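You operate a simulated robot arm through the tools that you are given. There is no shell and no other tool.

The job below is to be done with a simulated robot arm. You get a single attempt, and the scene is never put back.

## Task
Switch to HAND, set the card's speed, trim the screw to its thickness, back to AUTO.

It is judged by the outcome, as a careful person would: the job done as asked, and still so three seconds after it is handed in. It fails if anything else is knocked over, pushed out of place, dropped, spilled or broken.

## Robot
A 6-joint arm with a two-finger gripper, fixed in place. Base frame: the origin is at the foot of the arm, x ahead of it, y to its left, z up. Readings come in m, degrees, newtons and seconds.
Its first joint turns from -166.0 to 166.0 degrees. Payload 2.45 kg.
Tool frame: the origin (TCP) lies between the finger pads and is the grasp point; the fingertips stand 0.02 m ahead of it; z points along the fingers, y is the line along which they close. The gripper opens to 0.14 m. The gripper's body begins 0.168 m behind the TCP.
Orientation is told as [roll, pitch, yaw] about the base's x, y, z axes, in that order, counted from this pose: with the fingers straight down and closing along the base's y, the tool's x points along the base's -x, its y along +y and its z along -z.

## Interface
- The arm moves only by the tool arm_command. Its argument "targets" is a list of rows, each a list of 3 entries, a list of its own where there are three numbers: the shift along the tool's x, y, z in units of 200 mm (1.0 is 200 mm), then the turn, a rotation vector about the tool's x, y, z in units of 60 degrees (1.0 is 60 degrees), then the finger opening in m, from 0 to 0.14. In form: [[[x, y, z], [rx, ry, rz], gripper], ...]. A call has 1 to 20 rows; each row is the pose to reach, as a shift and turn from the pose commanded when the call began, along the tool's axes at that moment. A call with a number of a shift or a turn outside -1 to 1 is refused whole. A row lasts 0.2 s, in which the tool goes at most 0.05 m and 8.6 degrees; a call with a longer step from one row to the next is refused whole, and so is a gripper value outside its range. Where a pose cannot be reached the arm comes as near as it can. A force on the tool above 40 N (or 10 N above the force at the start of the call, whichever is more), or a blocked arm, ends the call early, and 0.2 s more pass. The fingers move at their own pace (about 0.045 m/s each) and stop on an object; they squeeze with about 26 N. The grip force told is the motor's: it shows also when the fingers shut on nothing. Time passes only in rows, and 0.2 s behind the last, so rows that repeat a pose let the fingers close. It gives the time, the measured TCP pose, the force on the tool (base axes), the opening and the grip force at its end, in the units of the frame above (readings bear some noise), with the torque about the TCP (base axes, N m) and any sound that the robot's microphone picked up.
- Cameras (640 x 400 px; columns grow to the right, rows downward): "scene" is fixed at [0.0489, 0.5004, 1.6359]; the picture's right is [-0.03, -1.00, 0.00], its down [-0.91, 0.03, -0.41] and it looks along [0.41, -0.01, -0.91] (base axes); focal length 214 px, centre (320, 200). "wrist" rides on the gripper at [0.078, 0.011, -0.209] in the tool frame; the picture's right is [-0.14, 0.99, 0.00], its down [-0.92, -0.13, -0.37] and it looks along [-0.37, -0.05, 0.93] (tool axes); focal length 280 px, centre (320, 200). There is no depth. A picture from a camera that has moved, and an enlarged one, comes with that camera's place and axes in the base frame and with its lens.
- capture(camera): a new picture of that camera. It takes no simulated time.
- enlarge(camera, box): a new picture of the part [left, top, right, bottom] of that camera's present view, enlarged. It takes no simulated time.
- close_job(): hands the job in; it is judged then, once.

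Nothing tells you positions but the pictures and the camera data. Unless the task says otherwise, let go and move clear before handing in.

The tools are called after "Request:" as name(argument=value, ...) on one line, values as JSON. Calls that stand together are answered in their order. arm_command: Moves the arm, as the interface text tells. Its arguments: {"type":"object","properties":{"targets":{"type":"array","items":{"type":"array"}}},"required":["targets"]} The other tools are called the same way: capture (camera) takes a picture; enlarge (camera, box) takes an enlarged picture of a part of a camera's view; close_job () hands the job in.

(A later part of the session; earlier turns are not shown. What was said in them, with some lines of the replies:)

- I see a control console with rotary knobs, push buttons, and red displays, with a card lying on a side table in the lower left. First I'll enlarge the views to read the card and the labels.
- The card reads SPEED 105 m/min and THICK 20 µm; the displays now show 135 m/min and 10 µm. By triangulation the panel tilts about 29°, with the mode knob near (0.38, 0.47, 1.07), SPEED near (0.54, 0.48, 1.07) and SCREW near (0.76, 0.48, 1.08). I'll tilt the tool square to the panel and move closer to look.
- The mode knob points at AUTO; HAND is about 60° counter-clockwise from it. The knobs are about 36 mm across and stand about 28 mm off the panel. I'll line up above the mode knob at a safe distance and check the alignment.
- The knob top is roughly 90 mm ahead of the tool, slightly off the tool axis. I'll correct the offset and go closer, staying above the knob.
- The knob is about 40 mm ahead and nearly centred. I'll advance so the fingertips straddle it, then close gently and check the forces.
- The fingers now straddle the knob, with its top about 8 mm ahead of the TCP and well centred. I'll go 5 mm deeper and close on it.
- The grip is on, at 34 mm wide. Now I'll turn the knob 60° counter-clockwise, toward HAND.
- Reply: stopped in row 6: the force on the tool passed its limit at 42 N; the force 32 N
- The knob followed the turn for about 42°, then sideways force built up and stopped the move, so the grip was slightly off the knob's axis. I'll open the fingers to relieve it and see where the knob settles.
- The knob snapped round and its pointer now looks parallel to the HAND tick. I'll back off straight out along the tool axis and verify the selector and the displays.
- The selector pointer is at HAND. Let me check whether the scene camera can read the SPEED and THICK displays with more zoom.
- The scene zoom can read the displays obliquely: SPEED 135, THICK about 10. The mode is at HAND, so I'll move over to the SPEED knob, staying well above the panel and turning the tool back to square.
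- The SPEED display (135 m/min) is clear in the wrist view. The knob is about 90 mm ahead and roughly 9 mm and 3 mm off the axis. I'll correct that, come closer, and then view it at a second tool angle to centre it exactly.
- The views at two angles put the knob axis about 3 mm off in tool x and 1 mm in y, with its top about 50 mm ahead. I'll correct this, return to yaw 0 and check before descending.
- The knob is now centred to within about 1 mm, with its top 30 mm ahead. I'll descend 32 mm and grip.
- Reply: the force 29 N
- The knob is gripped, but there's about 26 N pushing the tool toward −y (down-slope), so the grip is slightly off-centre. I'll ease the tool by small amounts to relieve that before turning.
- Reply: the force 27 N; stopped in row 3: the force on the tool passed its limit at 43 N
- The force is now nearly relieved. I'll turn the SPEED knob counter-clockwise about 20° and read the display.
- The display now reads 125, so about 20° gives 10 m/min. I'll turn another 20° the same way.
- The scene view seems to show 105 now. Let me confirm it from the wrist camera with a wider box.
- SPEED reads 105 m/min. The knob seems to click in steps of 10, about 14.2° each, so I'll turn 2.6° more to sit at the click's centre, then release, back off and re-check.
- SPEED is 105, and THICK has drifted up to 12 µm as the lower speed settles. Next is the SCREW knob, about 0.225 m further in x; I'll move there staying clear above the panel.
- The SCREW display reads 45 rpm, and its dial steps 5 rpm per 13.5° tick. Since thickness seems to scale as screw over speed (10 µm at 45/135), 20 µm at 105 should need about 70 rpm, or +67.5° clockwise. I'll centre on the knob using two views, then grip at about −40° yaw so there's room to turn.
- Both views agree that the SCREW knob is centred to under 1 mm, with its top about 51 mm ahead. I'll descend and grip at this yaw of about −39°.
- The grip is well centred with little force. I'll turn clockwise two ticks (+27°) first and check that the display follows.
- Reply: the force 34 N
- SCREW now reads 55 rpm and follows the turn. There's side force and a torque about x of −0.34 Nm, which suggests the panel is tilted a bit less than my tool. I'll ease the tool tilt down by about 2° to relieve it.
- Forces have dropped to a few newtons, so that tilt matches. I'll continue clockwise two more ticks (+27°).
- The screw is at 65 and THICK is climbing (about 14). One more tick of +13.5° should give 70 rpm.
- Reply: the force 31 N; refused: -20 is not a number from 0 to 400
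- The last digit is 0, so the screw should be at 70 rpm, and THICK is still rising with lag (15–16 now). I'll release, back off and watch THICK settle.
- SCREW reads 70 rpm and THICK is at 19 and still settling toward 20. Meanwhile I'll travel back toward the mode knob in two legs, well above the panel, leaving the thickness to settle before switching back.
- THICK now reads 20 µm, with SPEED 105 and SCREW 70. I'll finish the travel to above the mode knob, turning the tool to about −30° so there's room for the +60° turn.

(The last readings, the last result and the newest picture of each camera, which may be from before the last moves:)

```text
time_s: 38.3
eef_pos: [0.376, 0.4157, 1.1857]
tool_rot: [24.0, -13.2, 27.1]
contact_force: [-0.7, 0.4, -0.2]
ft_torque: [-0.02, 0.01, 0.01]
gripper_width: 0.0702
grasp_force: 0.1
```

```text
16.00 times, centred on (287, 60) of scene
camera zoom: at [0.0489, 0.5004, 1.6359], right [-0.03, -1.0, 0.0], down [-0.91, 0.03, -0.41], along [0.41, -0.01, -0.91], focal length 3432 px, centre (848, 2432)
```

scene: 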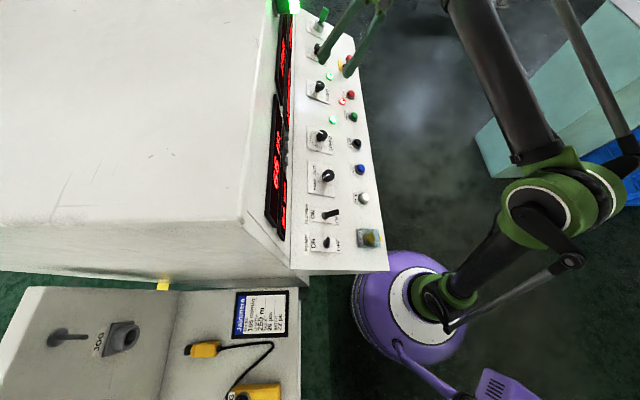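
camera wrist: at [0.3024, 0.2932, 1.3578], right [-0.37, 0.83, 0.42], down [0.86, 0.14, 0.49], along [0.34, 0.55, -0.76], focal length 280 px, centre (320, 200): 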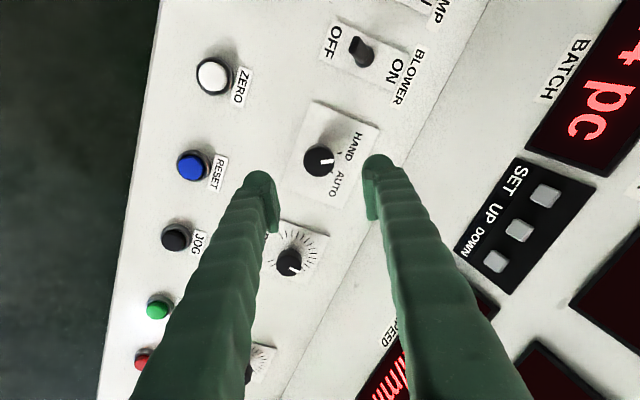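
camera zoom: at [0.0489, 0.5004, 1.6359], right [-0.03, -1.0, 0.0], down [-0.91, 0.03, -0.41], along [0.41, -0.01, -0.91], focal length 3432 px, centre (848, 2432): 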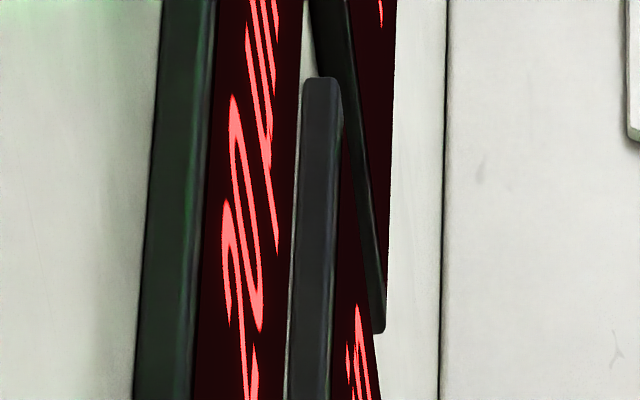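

THICK is stable at 20 µm. The mode knob is about 93 mm ahead and 3 mm off. I'll correct, come closer, and centre using two tool angles as before.

Request:
arm_command(targets=[[[0.008, -0.0015, 0.1], [0, 0, 0], 0.07], [[0.017, -0.003, 0.2], [0, 0, 0], 0.07], [[0.017, -0.003, 0.2], [0, 0, 0], 0.07]])

Request:
enlarge(camera="wrist", box=[260, 140, 380, 220])

Request:
arm_command(targets=[[[0, 0, 0], [0, 0, 0.13], 0.07], [[0, 0, 0], [0, 0, 0.26], 0.07], [[0, 0, 0], [0, 0, 0.39], 0.07], [[0, 0, 0], [0, 0, 0.52], 0.07], [[0, 0, 0], [0, 0, 0.65], 0.07], [[0, 0, 0], [0, 0, 0.75], 0.07], [[0, 0, 0], [0, 0, 0.75], 0.07]])

Request:
enlarge(camera="wrist", box=[260, 140, 380, 220])

```text
time_s: 39.1
eef_pos: [0.3727, 0.4311, 1.1494]
tool_rot: [24.0, -13.1, 26.9]
contact_force: [-0.4, -1.0, 0.5]
ft_torque: [0.01, 0.02, 0.0]
gripper_width: 0.0701
grasp_force: 0.1
```

```text
5.00 times, centred on (320, 180) of wrist
camera zoom: at [0.2991, 0.3091, 1.3218], right [-0.37, 0.83, 0.42], down [0.86, 0.14, 0.49], along [0.34, 0.55, -0.76], focal length 1402 px, centre (320, 300)
```

zoom: 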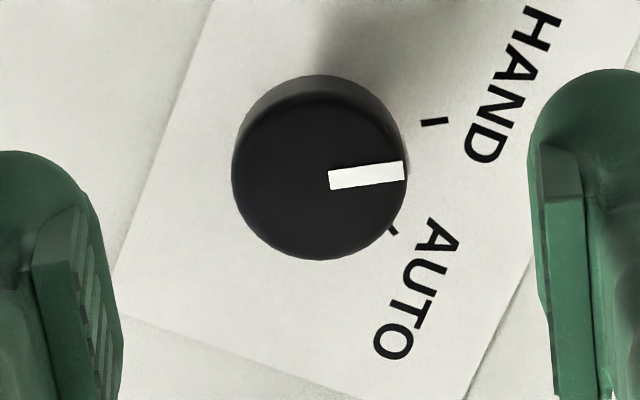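

```text
time_s: 40.7
eef_pos: [0.3715, 0.4312, 1.1504]
tool_rot: [26.4, 6.9, -13.7]
contact_force: [-0.1, -0.7, -0.1]
ft_torque: [-0.01, 0.05, 0.02]
gripper_width: 0.0701
grasp_force: 0.1
```

```text
5.00 times, centred on (320, 180) of wrist
camera zoom: at [0.2991, 0.3623, 1.35], right [0.39, 0.82, 0.42], down [0.85, -0.49, 0.16], along [0.34, 0.3, -0.89], focal length 1402 px, centre (320, 300)
```

zoom: 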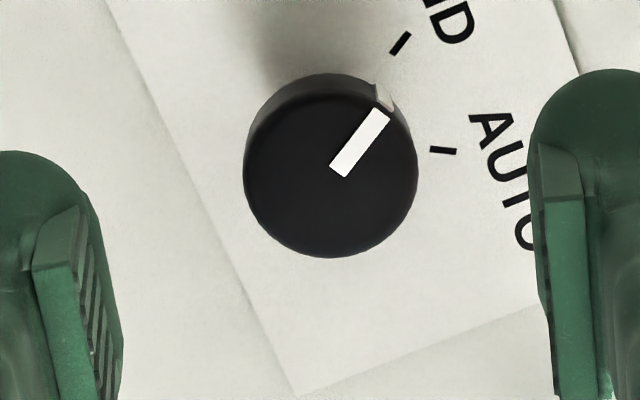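

The two views agree with my earlier estimate that the knob axis is at X≈0.3755. I'll apply this correction, return to about −30° yaw and check again before descending.

Request:
arm_command(targets=[[[-0.0042, 0.0028, 0], [0, 0, -0.13], 0.07], [[-0.0083, 0.0057, 0.02], [0, 0, -0.26], 0.07], [[-0.0125, 0.0085, 0.04], [0, 0, -0.39], 0.07], [[-0.0125, 0.0085, 0.06], [0, 0, -0.52], 0.07], [[-0.0125, 0.0085, 0.08], [0, 0, -0.65], 0.07], [[-0.0125, 0.0085, 0.1], [0, 0, -0.75], 0.07], [[-0.0125, 0.0085, 0.1], [0, 0, -0.75], 0.07]])

Request:
enlarge(camera="wrist", box=[260, 140, 380, 220])

Request:
enlarge(camera="scene", box=[300, 140, 400, 210])

```text
time_s: 42.3
eef_pos: [0.3734, 0.4405, 1.1325]
tool_rot: [24.0, -13.2, 27.1]
contact_force: [0.0, -0.8, -0.7]
ft_torque: [-0.02, -0.01, -0.01]
gripper_width: 0.0699
grasp_force: 0.1
```

```text
5.00 times, centred on (320, 180) of wrist
camera zoom: at [0.3015, 0.3189, 1.3058], right [-0.37, 0.83, 0.42], down [0.86, 0.14, 0.49], along [0.34, 0.55, -0.76], focal length 1402 px, centre (320, 300)
```

zoom: 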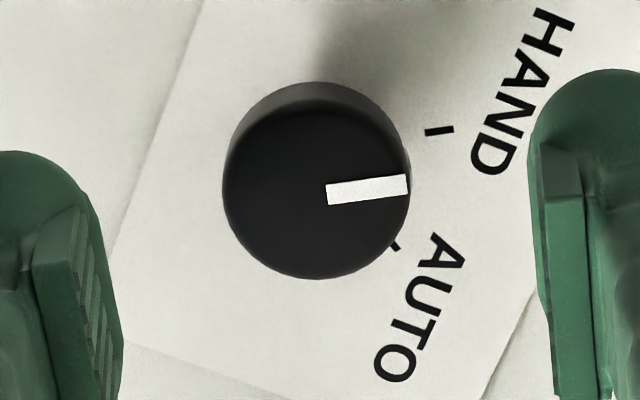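

```text
5.71 times, centred on (350, 175) of scene
camera zoom: at [0.0489, 0.5004, 1.6359], right [-0.03, -1.0, 0.0], down [-0.91, 0.03, -0.41], along [0.41, -0.01, -0.91], focal length 1226 px, centre (149, 343)
```

zoom: 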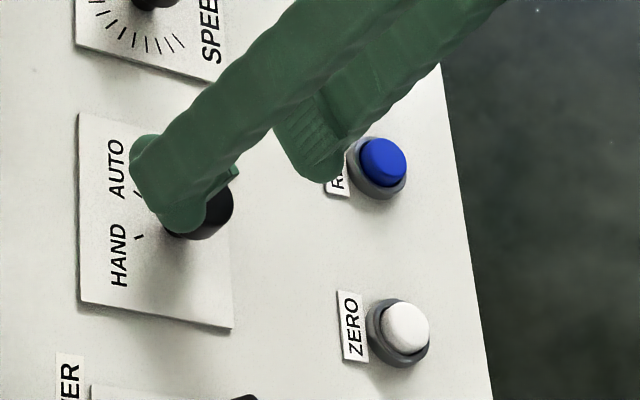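

The knob is centred to within 1 mm and still on HAND. I'll descend about 42 mm, a little shallower than the first grip, and close.

Request:
arm_command(targets=[[[0, -0.0035, 0.07], [0, 0, 0], 0.07], [[0, -0.0035, 0.14], [0, 0, 0], 0.07], [[0, -0.0035, 0.21], [0, 0, 0], 0.07], [[0, -0.0035, 0.21], [0, 0, 0], 0.07], [[0, -0.0035, 0.21], [0, 0, 0], 0.05], [[0, -0.0035, 0.21], [0, 0, 0], 0.03], [[0, -0.0035, 0.21], [0, 0, 0], 0.025], [[0, -0.0035, 0.21], [0, 0, 0], 0.025], [[0, -0.0035, 0.21], [0, 0, 0], 0.025]])

Request:
enlarge(camera="wrist", box=[240, 140, 400, 240])

```text
time_s: 44.3
eef_pos: [0.3741, 0.4603, 1.0948]
tool_rot: [24.1, -13.1, 27.0]
contact_force: [-0.5, 0.4, -2.7]
ft_torque: [0.03, -0.03, 0.02]
gripper_width: 0.0344
grasp_force: 44.7
```

```text
4.00 times, centred on (320, 190) of wrist
camera zoom: at [0.3016, 0.3379, 1.2673], right [-0.37, 0.83, 0.42], down [0.86, 0.14, 0.49], along [0.34, 0.55, -0.76], focal length 1122 px, centre (320, 240)
```

zoom: 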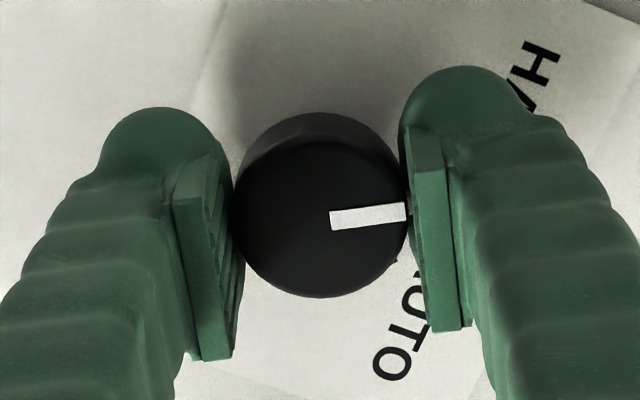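

The grip is good, with almost no side force. Now I'll turn clockwise 60° back to AUTO.

Request:
arm_command(targets=[[[0, 0, 0], [0, 0, 0.12], 0.025], [[0, 0, 0], [0, 0, 0.24], 0.025], [[0, 0, 0], [0, 0, 0.36], 0.025], [[0, 0, 0], [0, 0, 0.48], 0.025], [[0, 0, 0], [0, 0, 0.6], 0.025], [[0, 0, 0], [0, 0, 0.72], 0.025], [[0, 0, 0], [0, 0, 0.84], 0.025], [[0, 0, 0], [0, 0, 0.93], 0.025], [[0, 0, 0], [0, 0, 0.97], 0.025], [[0, 0, 0], [0, 0, 0.97], 0.025]])

Request:
enlarge(camera="wrist", box=[220, 120, 420, 260])

Request:
enlarge(camera="scene", box=[300, 140, 400, 210])

```text
time_s: 46.5
eef_pos: [0.3749, 0.4596, 1.0948]
tool_rot: [24.3, 12.7, -25.7]
contact_force: [1.5, 7.6, 12.9]
ft_torque: [0.19, 0.17, 0.08]
gripper_width: 0.0343
grasp_force: 44.7
```

```text
2.86 times, centred on (320, 190) of wrist
camera zoom: at [0.3113, 0.4055, 1.302], right [0.59, 0.72, 0.37], down [0.75, -0.66, 0.08], along [0.3, 0.23, -0.93], focal length 801 px, centre (320, 229)
```

zoom: 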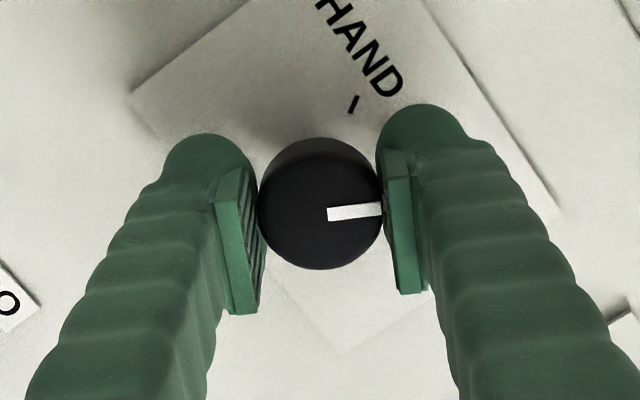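

```text
5.71 times, centred on (350, 175) of scene
camera zoom: at [0.0489, 0.5004, 1.6359], right [-0.03, -1.0, 0.0], down [-0.91, 0.03, -0.41], along [0.41, -0.01, -0.91], focal length 1226 px, centre (149, 343)
```

zoom: 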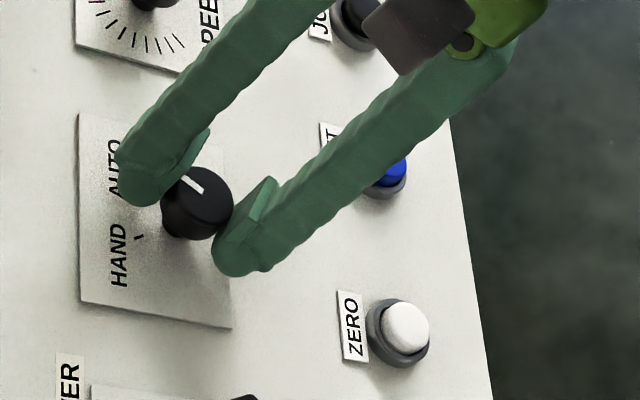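

The pointer is back where it was at the start, toward AUTO. I'll open, back straight off, and verify everything.

Request:
arm_command(targets=[[[0, 0, 0], [0, 0, 0], 0.04], [[0, 0, 0], [0, 0, 0], 0.07], [[0, 0, 0], [0, 0, 0], 0.07], [[0, 0, 0], [0, 0, 0], 0.07]])

Request:
arm_command(targets=[[[0, 0, -0.15], [0, 0, 0], 0.07], [[0, 0, -0.35], [0, 0, 0], 0.07], [[0, 0, -0.55], [0, 0, 0], 0.07], [[0, 0, -0.75], [0, 0, 0], 0.07], [[0, 0, -0.95], [0, 0, 0], 0.07], [[0, 0, -0.95], [0, 0, 0], 0.07]])

Request:
capture(camera="wrist")

Request:
capture(camera="scene")

Request:
enlarge(camera="scene", box=[300, 140, 370, 210])

Request:
enlarge(camera="scene", box=[270, 50, 304, 71])

Request:
enlarge(camera="scene", box=[268, 100, 302, 121])

```text
time_s: 47.5
eef_pos: [0.3753, 0.459, 1.0954]
tool_rot: [24.3, 12.5, -25.7]
contact_force: [-0.3, -0.2, 0.2]
ft_torque: [-0.04, 0.0, 0.0]
gripper_width: 0.07
grasp_force: 0.1
```

```text
time_s: 48.9
eef_pos: [0.3743, 0.3731, 1.2669]
tool_rot: [24.4, 12.5, -25.6]
contact_force: [0.4, -1.0, 0.3]
ft_torque: [0.01, -0.03, 0.0]
gripper_width: 0.07
grasp_force: 0.2
```

```text
taken
camera wrist: at [0.3107, 0.3187, 1.4742], right [0.59, 0.72, 0.37], down [0.75, -0.66, 0.08], along [0.3, 0.23, -0.93], focal length 280 px, centre (320, 200)
```

wrist: 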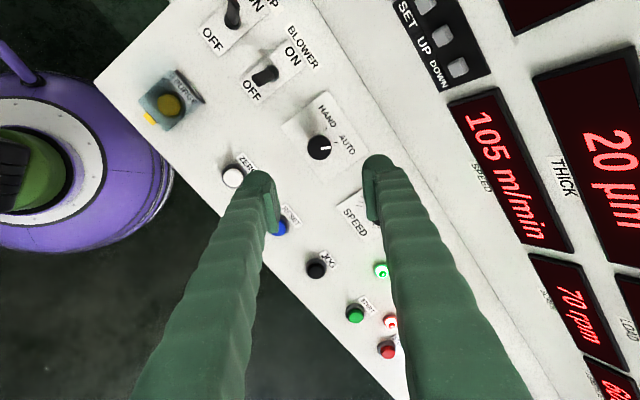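

```text
taken
```

scene: 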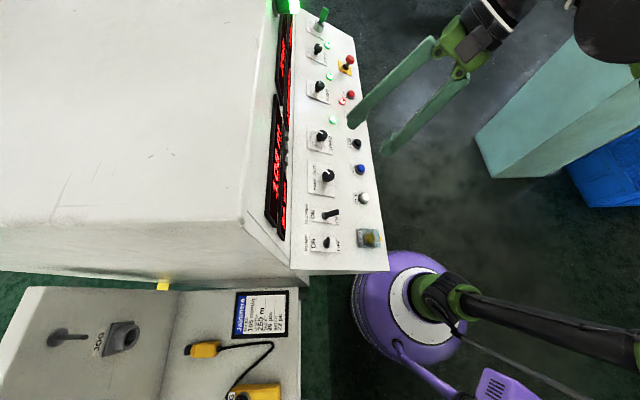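

```text
5.71 times, centred on (335, 175) of scene
camera zoom: at [0.0489, 0.5004, 1.6359], right [-0.03, -1.0, 0.0], down [-0.91, 0.03, -0.41], along [0.41, -0.01, -0.91], focal length 1226 px, centre (234, 343)
```

zoom: 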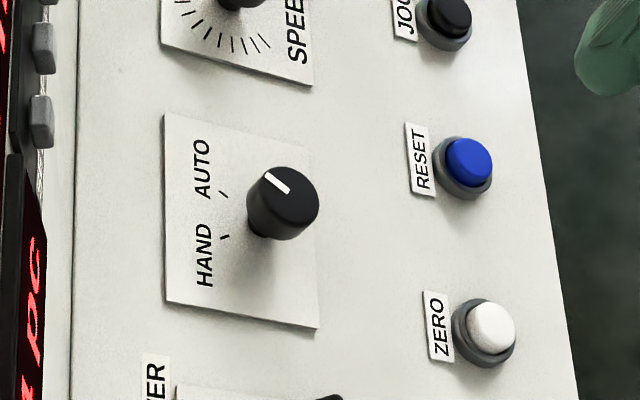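

```text
16.00 times, centred on (287, 60) of scene
camera zoom: at [0.0489, 0.5004, 1.6359], right [-0.03, -1.0, 0.0], down [-0.91, 0.03, -0.41], along [0.41, -0.01, -0.91], focal length 3432 px, centre (848, 2432)
```

zoom: 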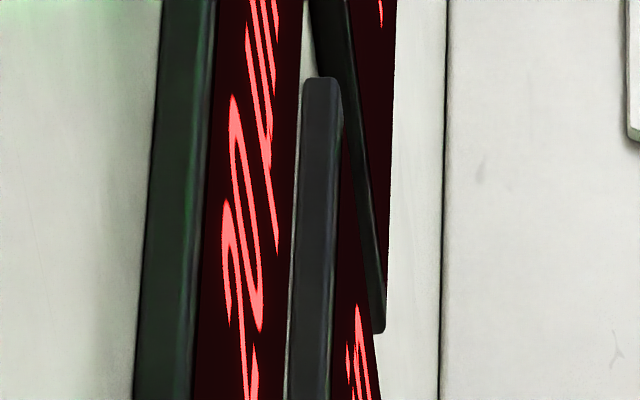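

```text
16.00 times, centred on (285, 110) of scene
camera zoom: at [0.0489, 0.5004, 1.6359], right [-0.03, -1.0, 0.0], down [-0.91, 0.03, -0.41], along [0.41, -0.01, -0.91], focal length 3432 px, centre (880, 1632)
```

zoom: 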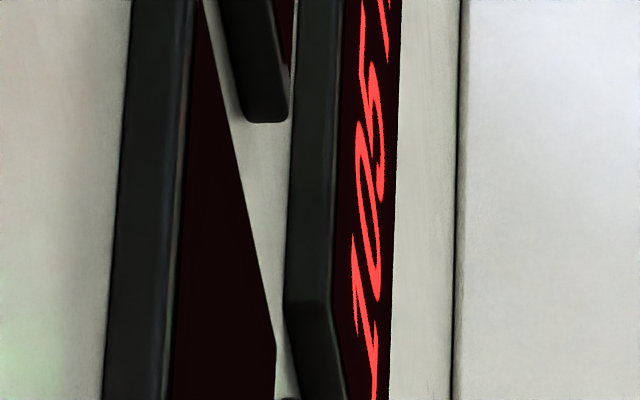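

Everything reads as wanted: SPEED 105 m/min, THICK 20 µm, selector on AUTO. I'll back off a little more, wait a couple of seconds, and check that it all holds.

Request:
arm_command(targets=[[[0, 0, -0.2], [0, 0, 0], 0.07], [[0, 0, -0.4], [0, 0, 0], 0.07], [[0, 0, -0.4], [0, 0, 0], 0.07], [[0, 0, -0.4], [0, 0, 0], 0.07], [[0, 0, -0.4], [0, 0, 0], 0.07], [[0, 0, -0.4], [0, 0, 0], 0.07], [[0, 0, -0.4], [0, 0, 0], 0.07], [[0, 0, -0.4], [0, 0, 0], 0.07], [[0, 0, -0.4], [0, 0, 0], 0.07], [[0, 0, -0.4], [0, 0, 0], 0.07], [[0, 0, -0.4], [0, 0, 0], 0.07], [[0, 0, -0.4], [0, 0, 0], 0.07], [[0, 0, -0.4], [0, 0, 0], 0.07], [[0, 0, -0.4], [0, 0, 0], 0.07], [[0, 0, -0.4], [0, 0, 0], 0.07]])

Request:
capture(camera="wrist")

Request:
enlarge(camera="wrist", box=[420, 0, 640, 200])

Request:
enlarge(camera="scene", box=[250, 0, 400, 130])

Request:
enlarge(camera="scene", box=[250, 120, 400, 280])

```text
time_s: 52.1
eef_pos: [0.3751, 0.3371, 1.338]
tool_rot: [24.3, 12.4, -25.8]
contact_force: [0.2, 0.0, -0.8]
ft_torque: [0.0, -0.03, 0.02]
gripper_width: 0.0699
grasp_force: 0.1
```

```text
taken
camera wrist: at [0.3113, 0.2827, 1.5441], right [0.59, 0.72, 0.37], down [0.75, -0.66, 0.08], along [0.3, 0.23, -0.93], focal length 280 px, centre (320, 200)
```

wrist: 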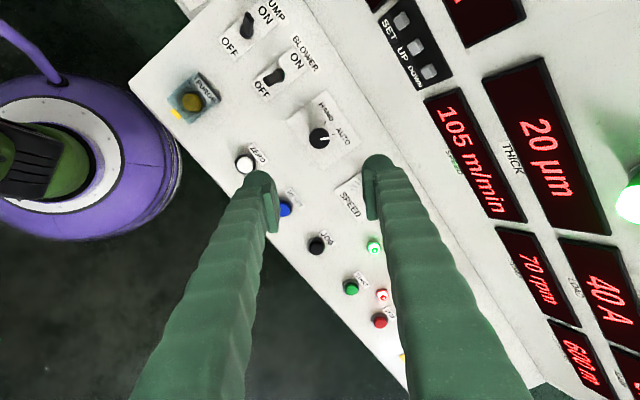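

```text
2.00 times, centred on (530, 100) of wrist
camera zoom: at [0.3113, 0.2827, 1.5441], right [0.59, 0.72, 0.37], down [0.75, -0.66, 0.08], along [0.3, 0.23, -0.93], focal length 561 px, centre (-100, 400)
```

zoom: 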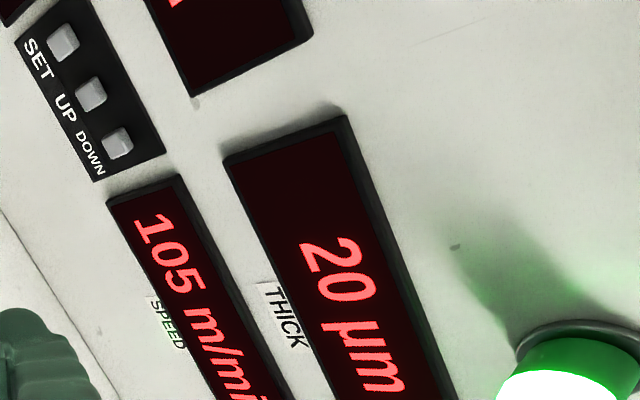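

```text
3.08 times, centred on (325, 65) of scene
camera zoom: at [0.0489, 0.5004, 1.6359], right [-0.03, -1.0, 0.0], down [-0.91, 0.03, -0.41], along [0.41, -0.01, -0.91], focal length 660 px, centre (305, 615)
```

zoom: 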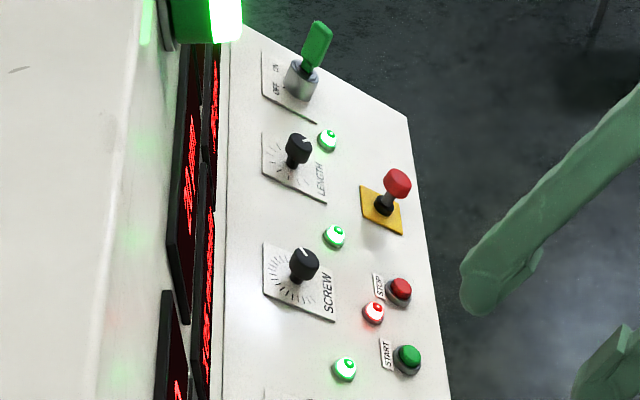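

```text
2.50 times, centred on (325, 200) of scene
camera zoom: at [0.0489, 0.5004, 1.6359], right [-0.03, -1.0, 0.0], down [-0.91, 0.03, -0.41], along [0.41, -0.01, -0.91], focal length 536 px, centre (308, 200)
```

zoom: 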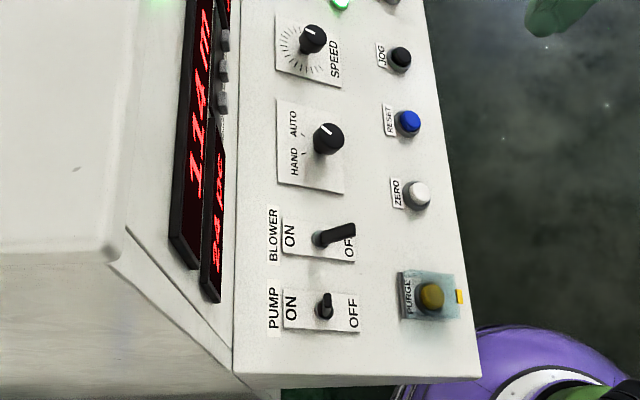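

The readings held steady for 3 seconds: SPEED 105 m/min, THICK 20 µm, selector on AUTO, beacon green. Nothing else on the panel has moved and the arm is clear, so I'm handing the job in.

Request:
close_job()

```text
The job is handed in.
```

The job is handed in: speed and thickness match the card, and the selector is back on AUTO. These were the readings when I handed it in:

| Item | Before | Card | Now |
|---|---|---|---|
| SPEED | 135 m/min | 105 m/min | 105 m/min |
| THICK | 10 µm | 20 µm | 20 µm |
| SCREW | 45 rpm | not listed | 70 rpm |
| Mode selector | AUTO | n/a | AUTO |

- **Stability:** THICK had settled at 20 µm before I switched back to AUTO. All the readings held for about 3 seconds after the arm was clear, and the beacon stayed green.
- **Turning force:** On the first turn to HAND the arm stopped at its force limit partway through, because the grip was slightly off-centre. When I let go, the knob clicked into HAND by itself. There was one more brief force stop while I centred the grip on the SPEED knob. I saw no damage from either.
- **Left alone:** I didn't change the LENGTH or BATCH settings, which are also on the card but weren't part of the task. Nothing else on the panel was moved.
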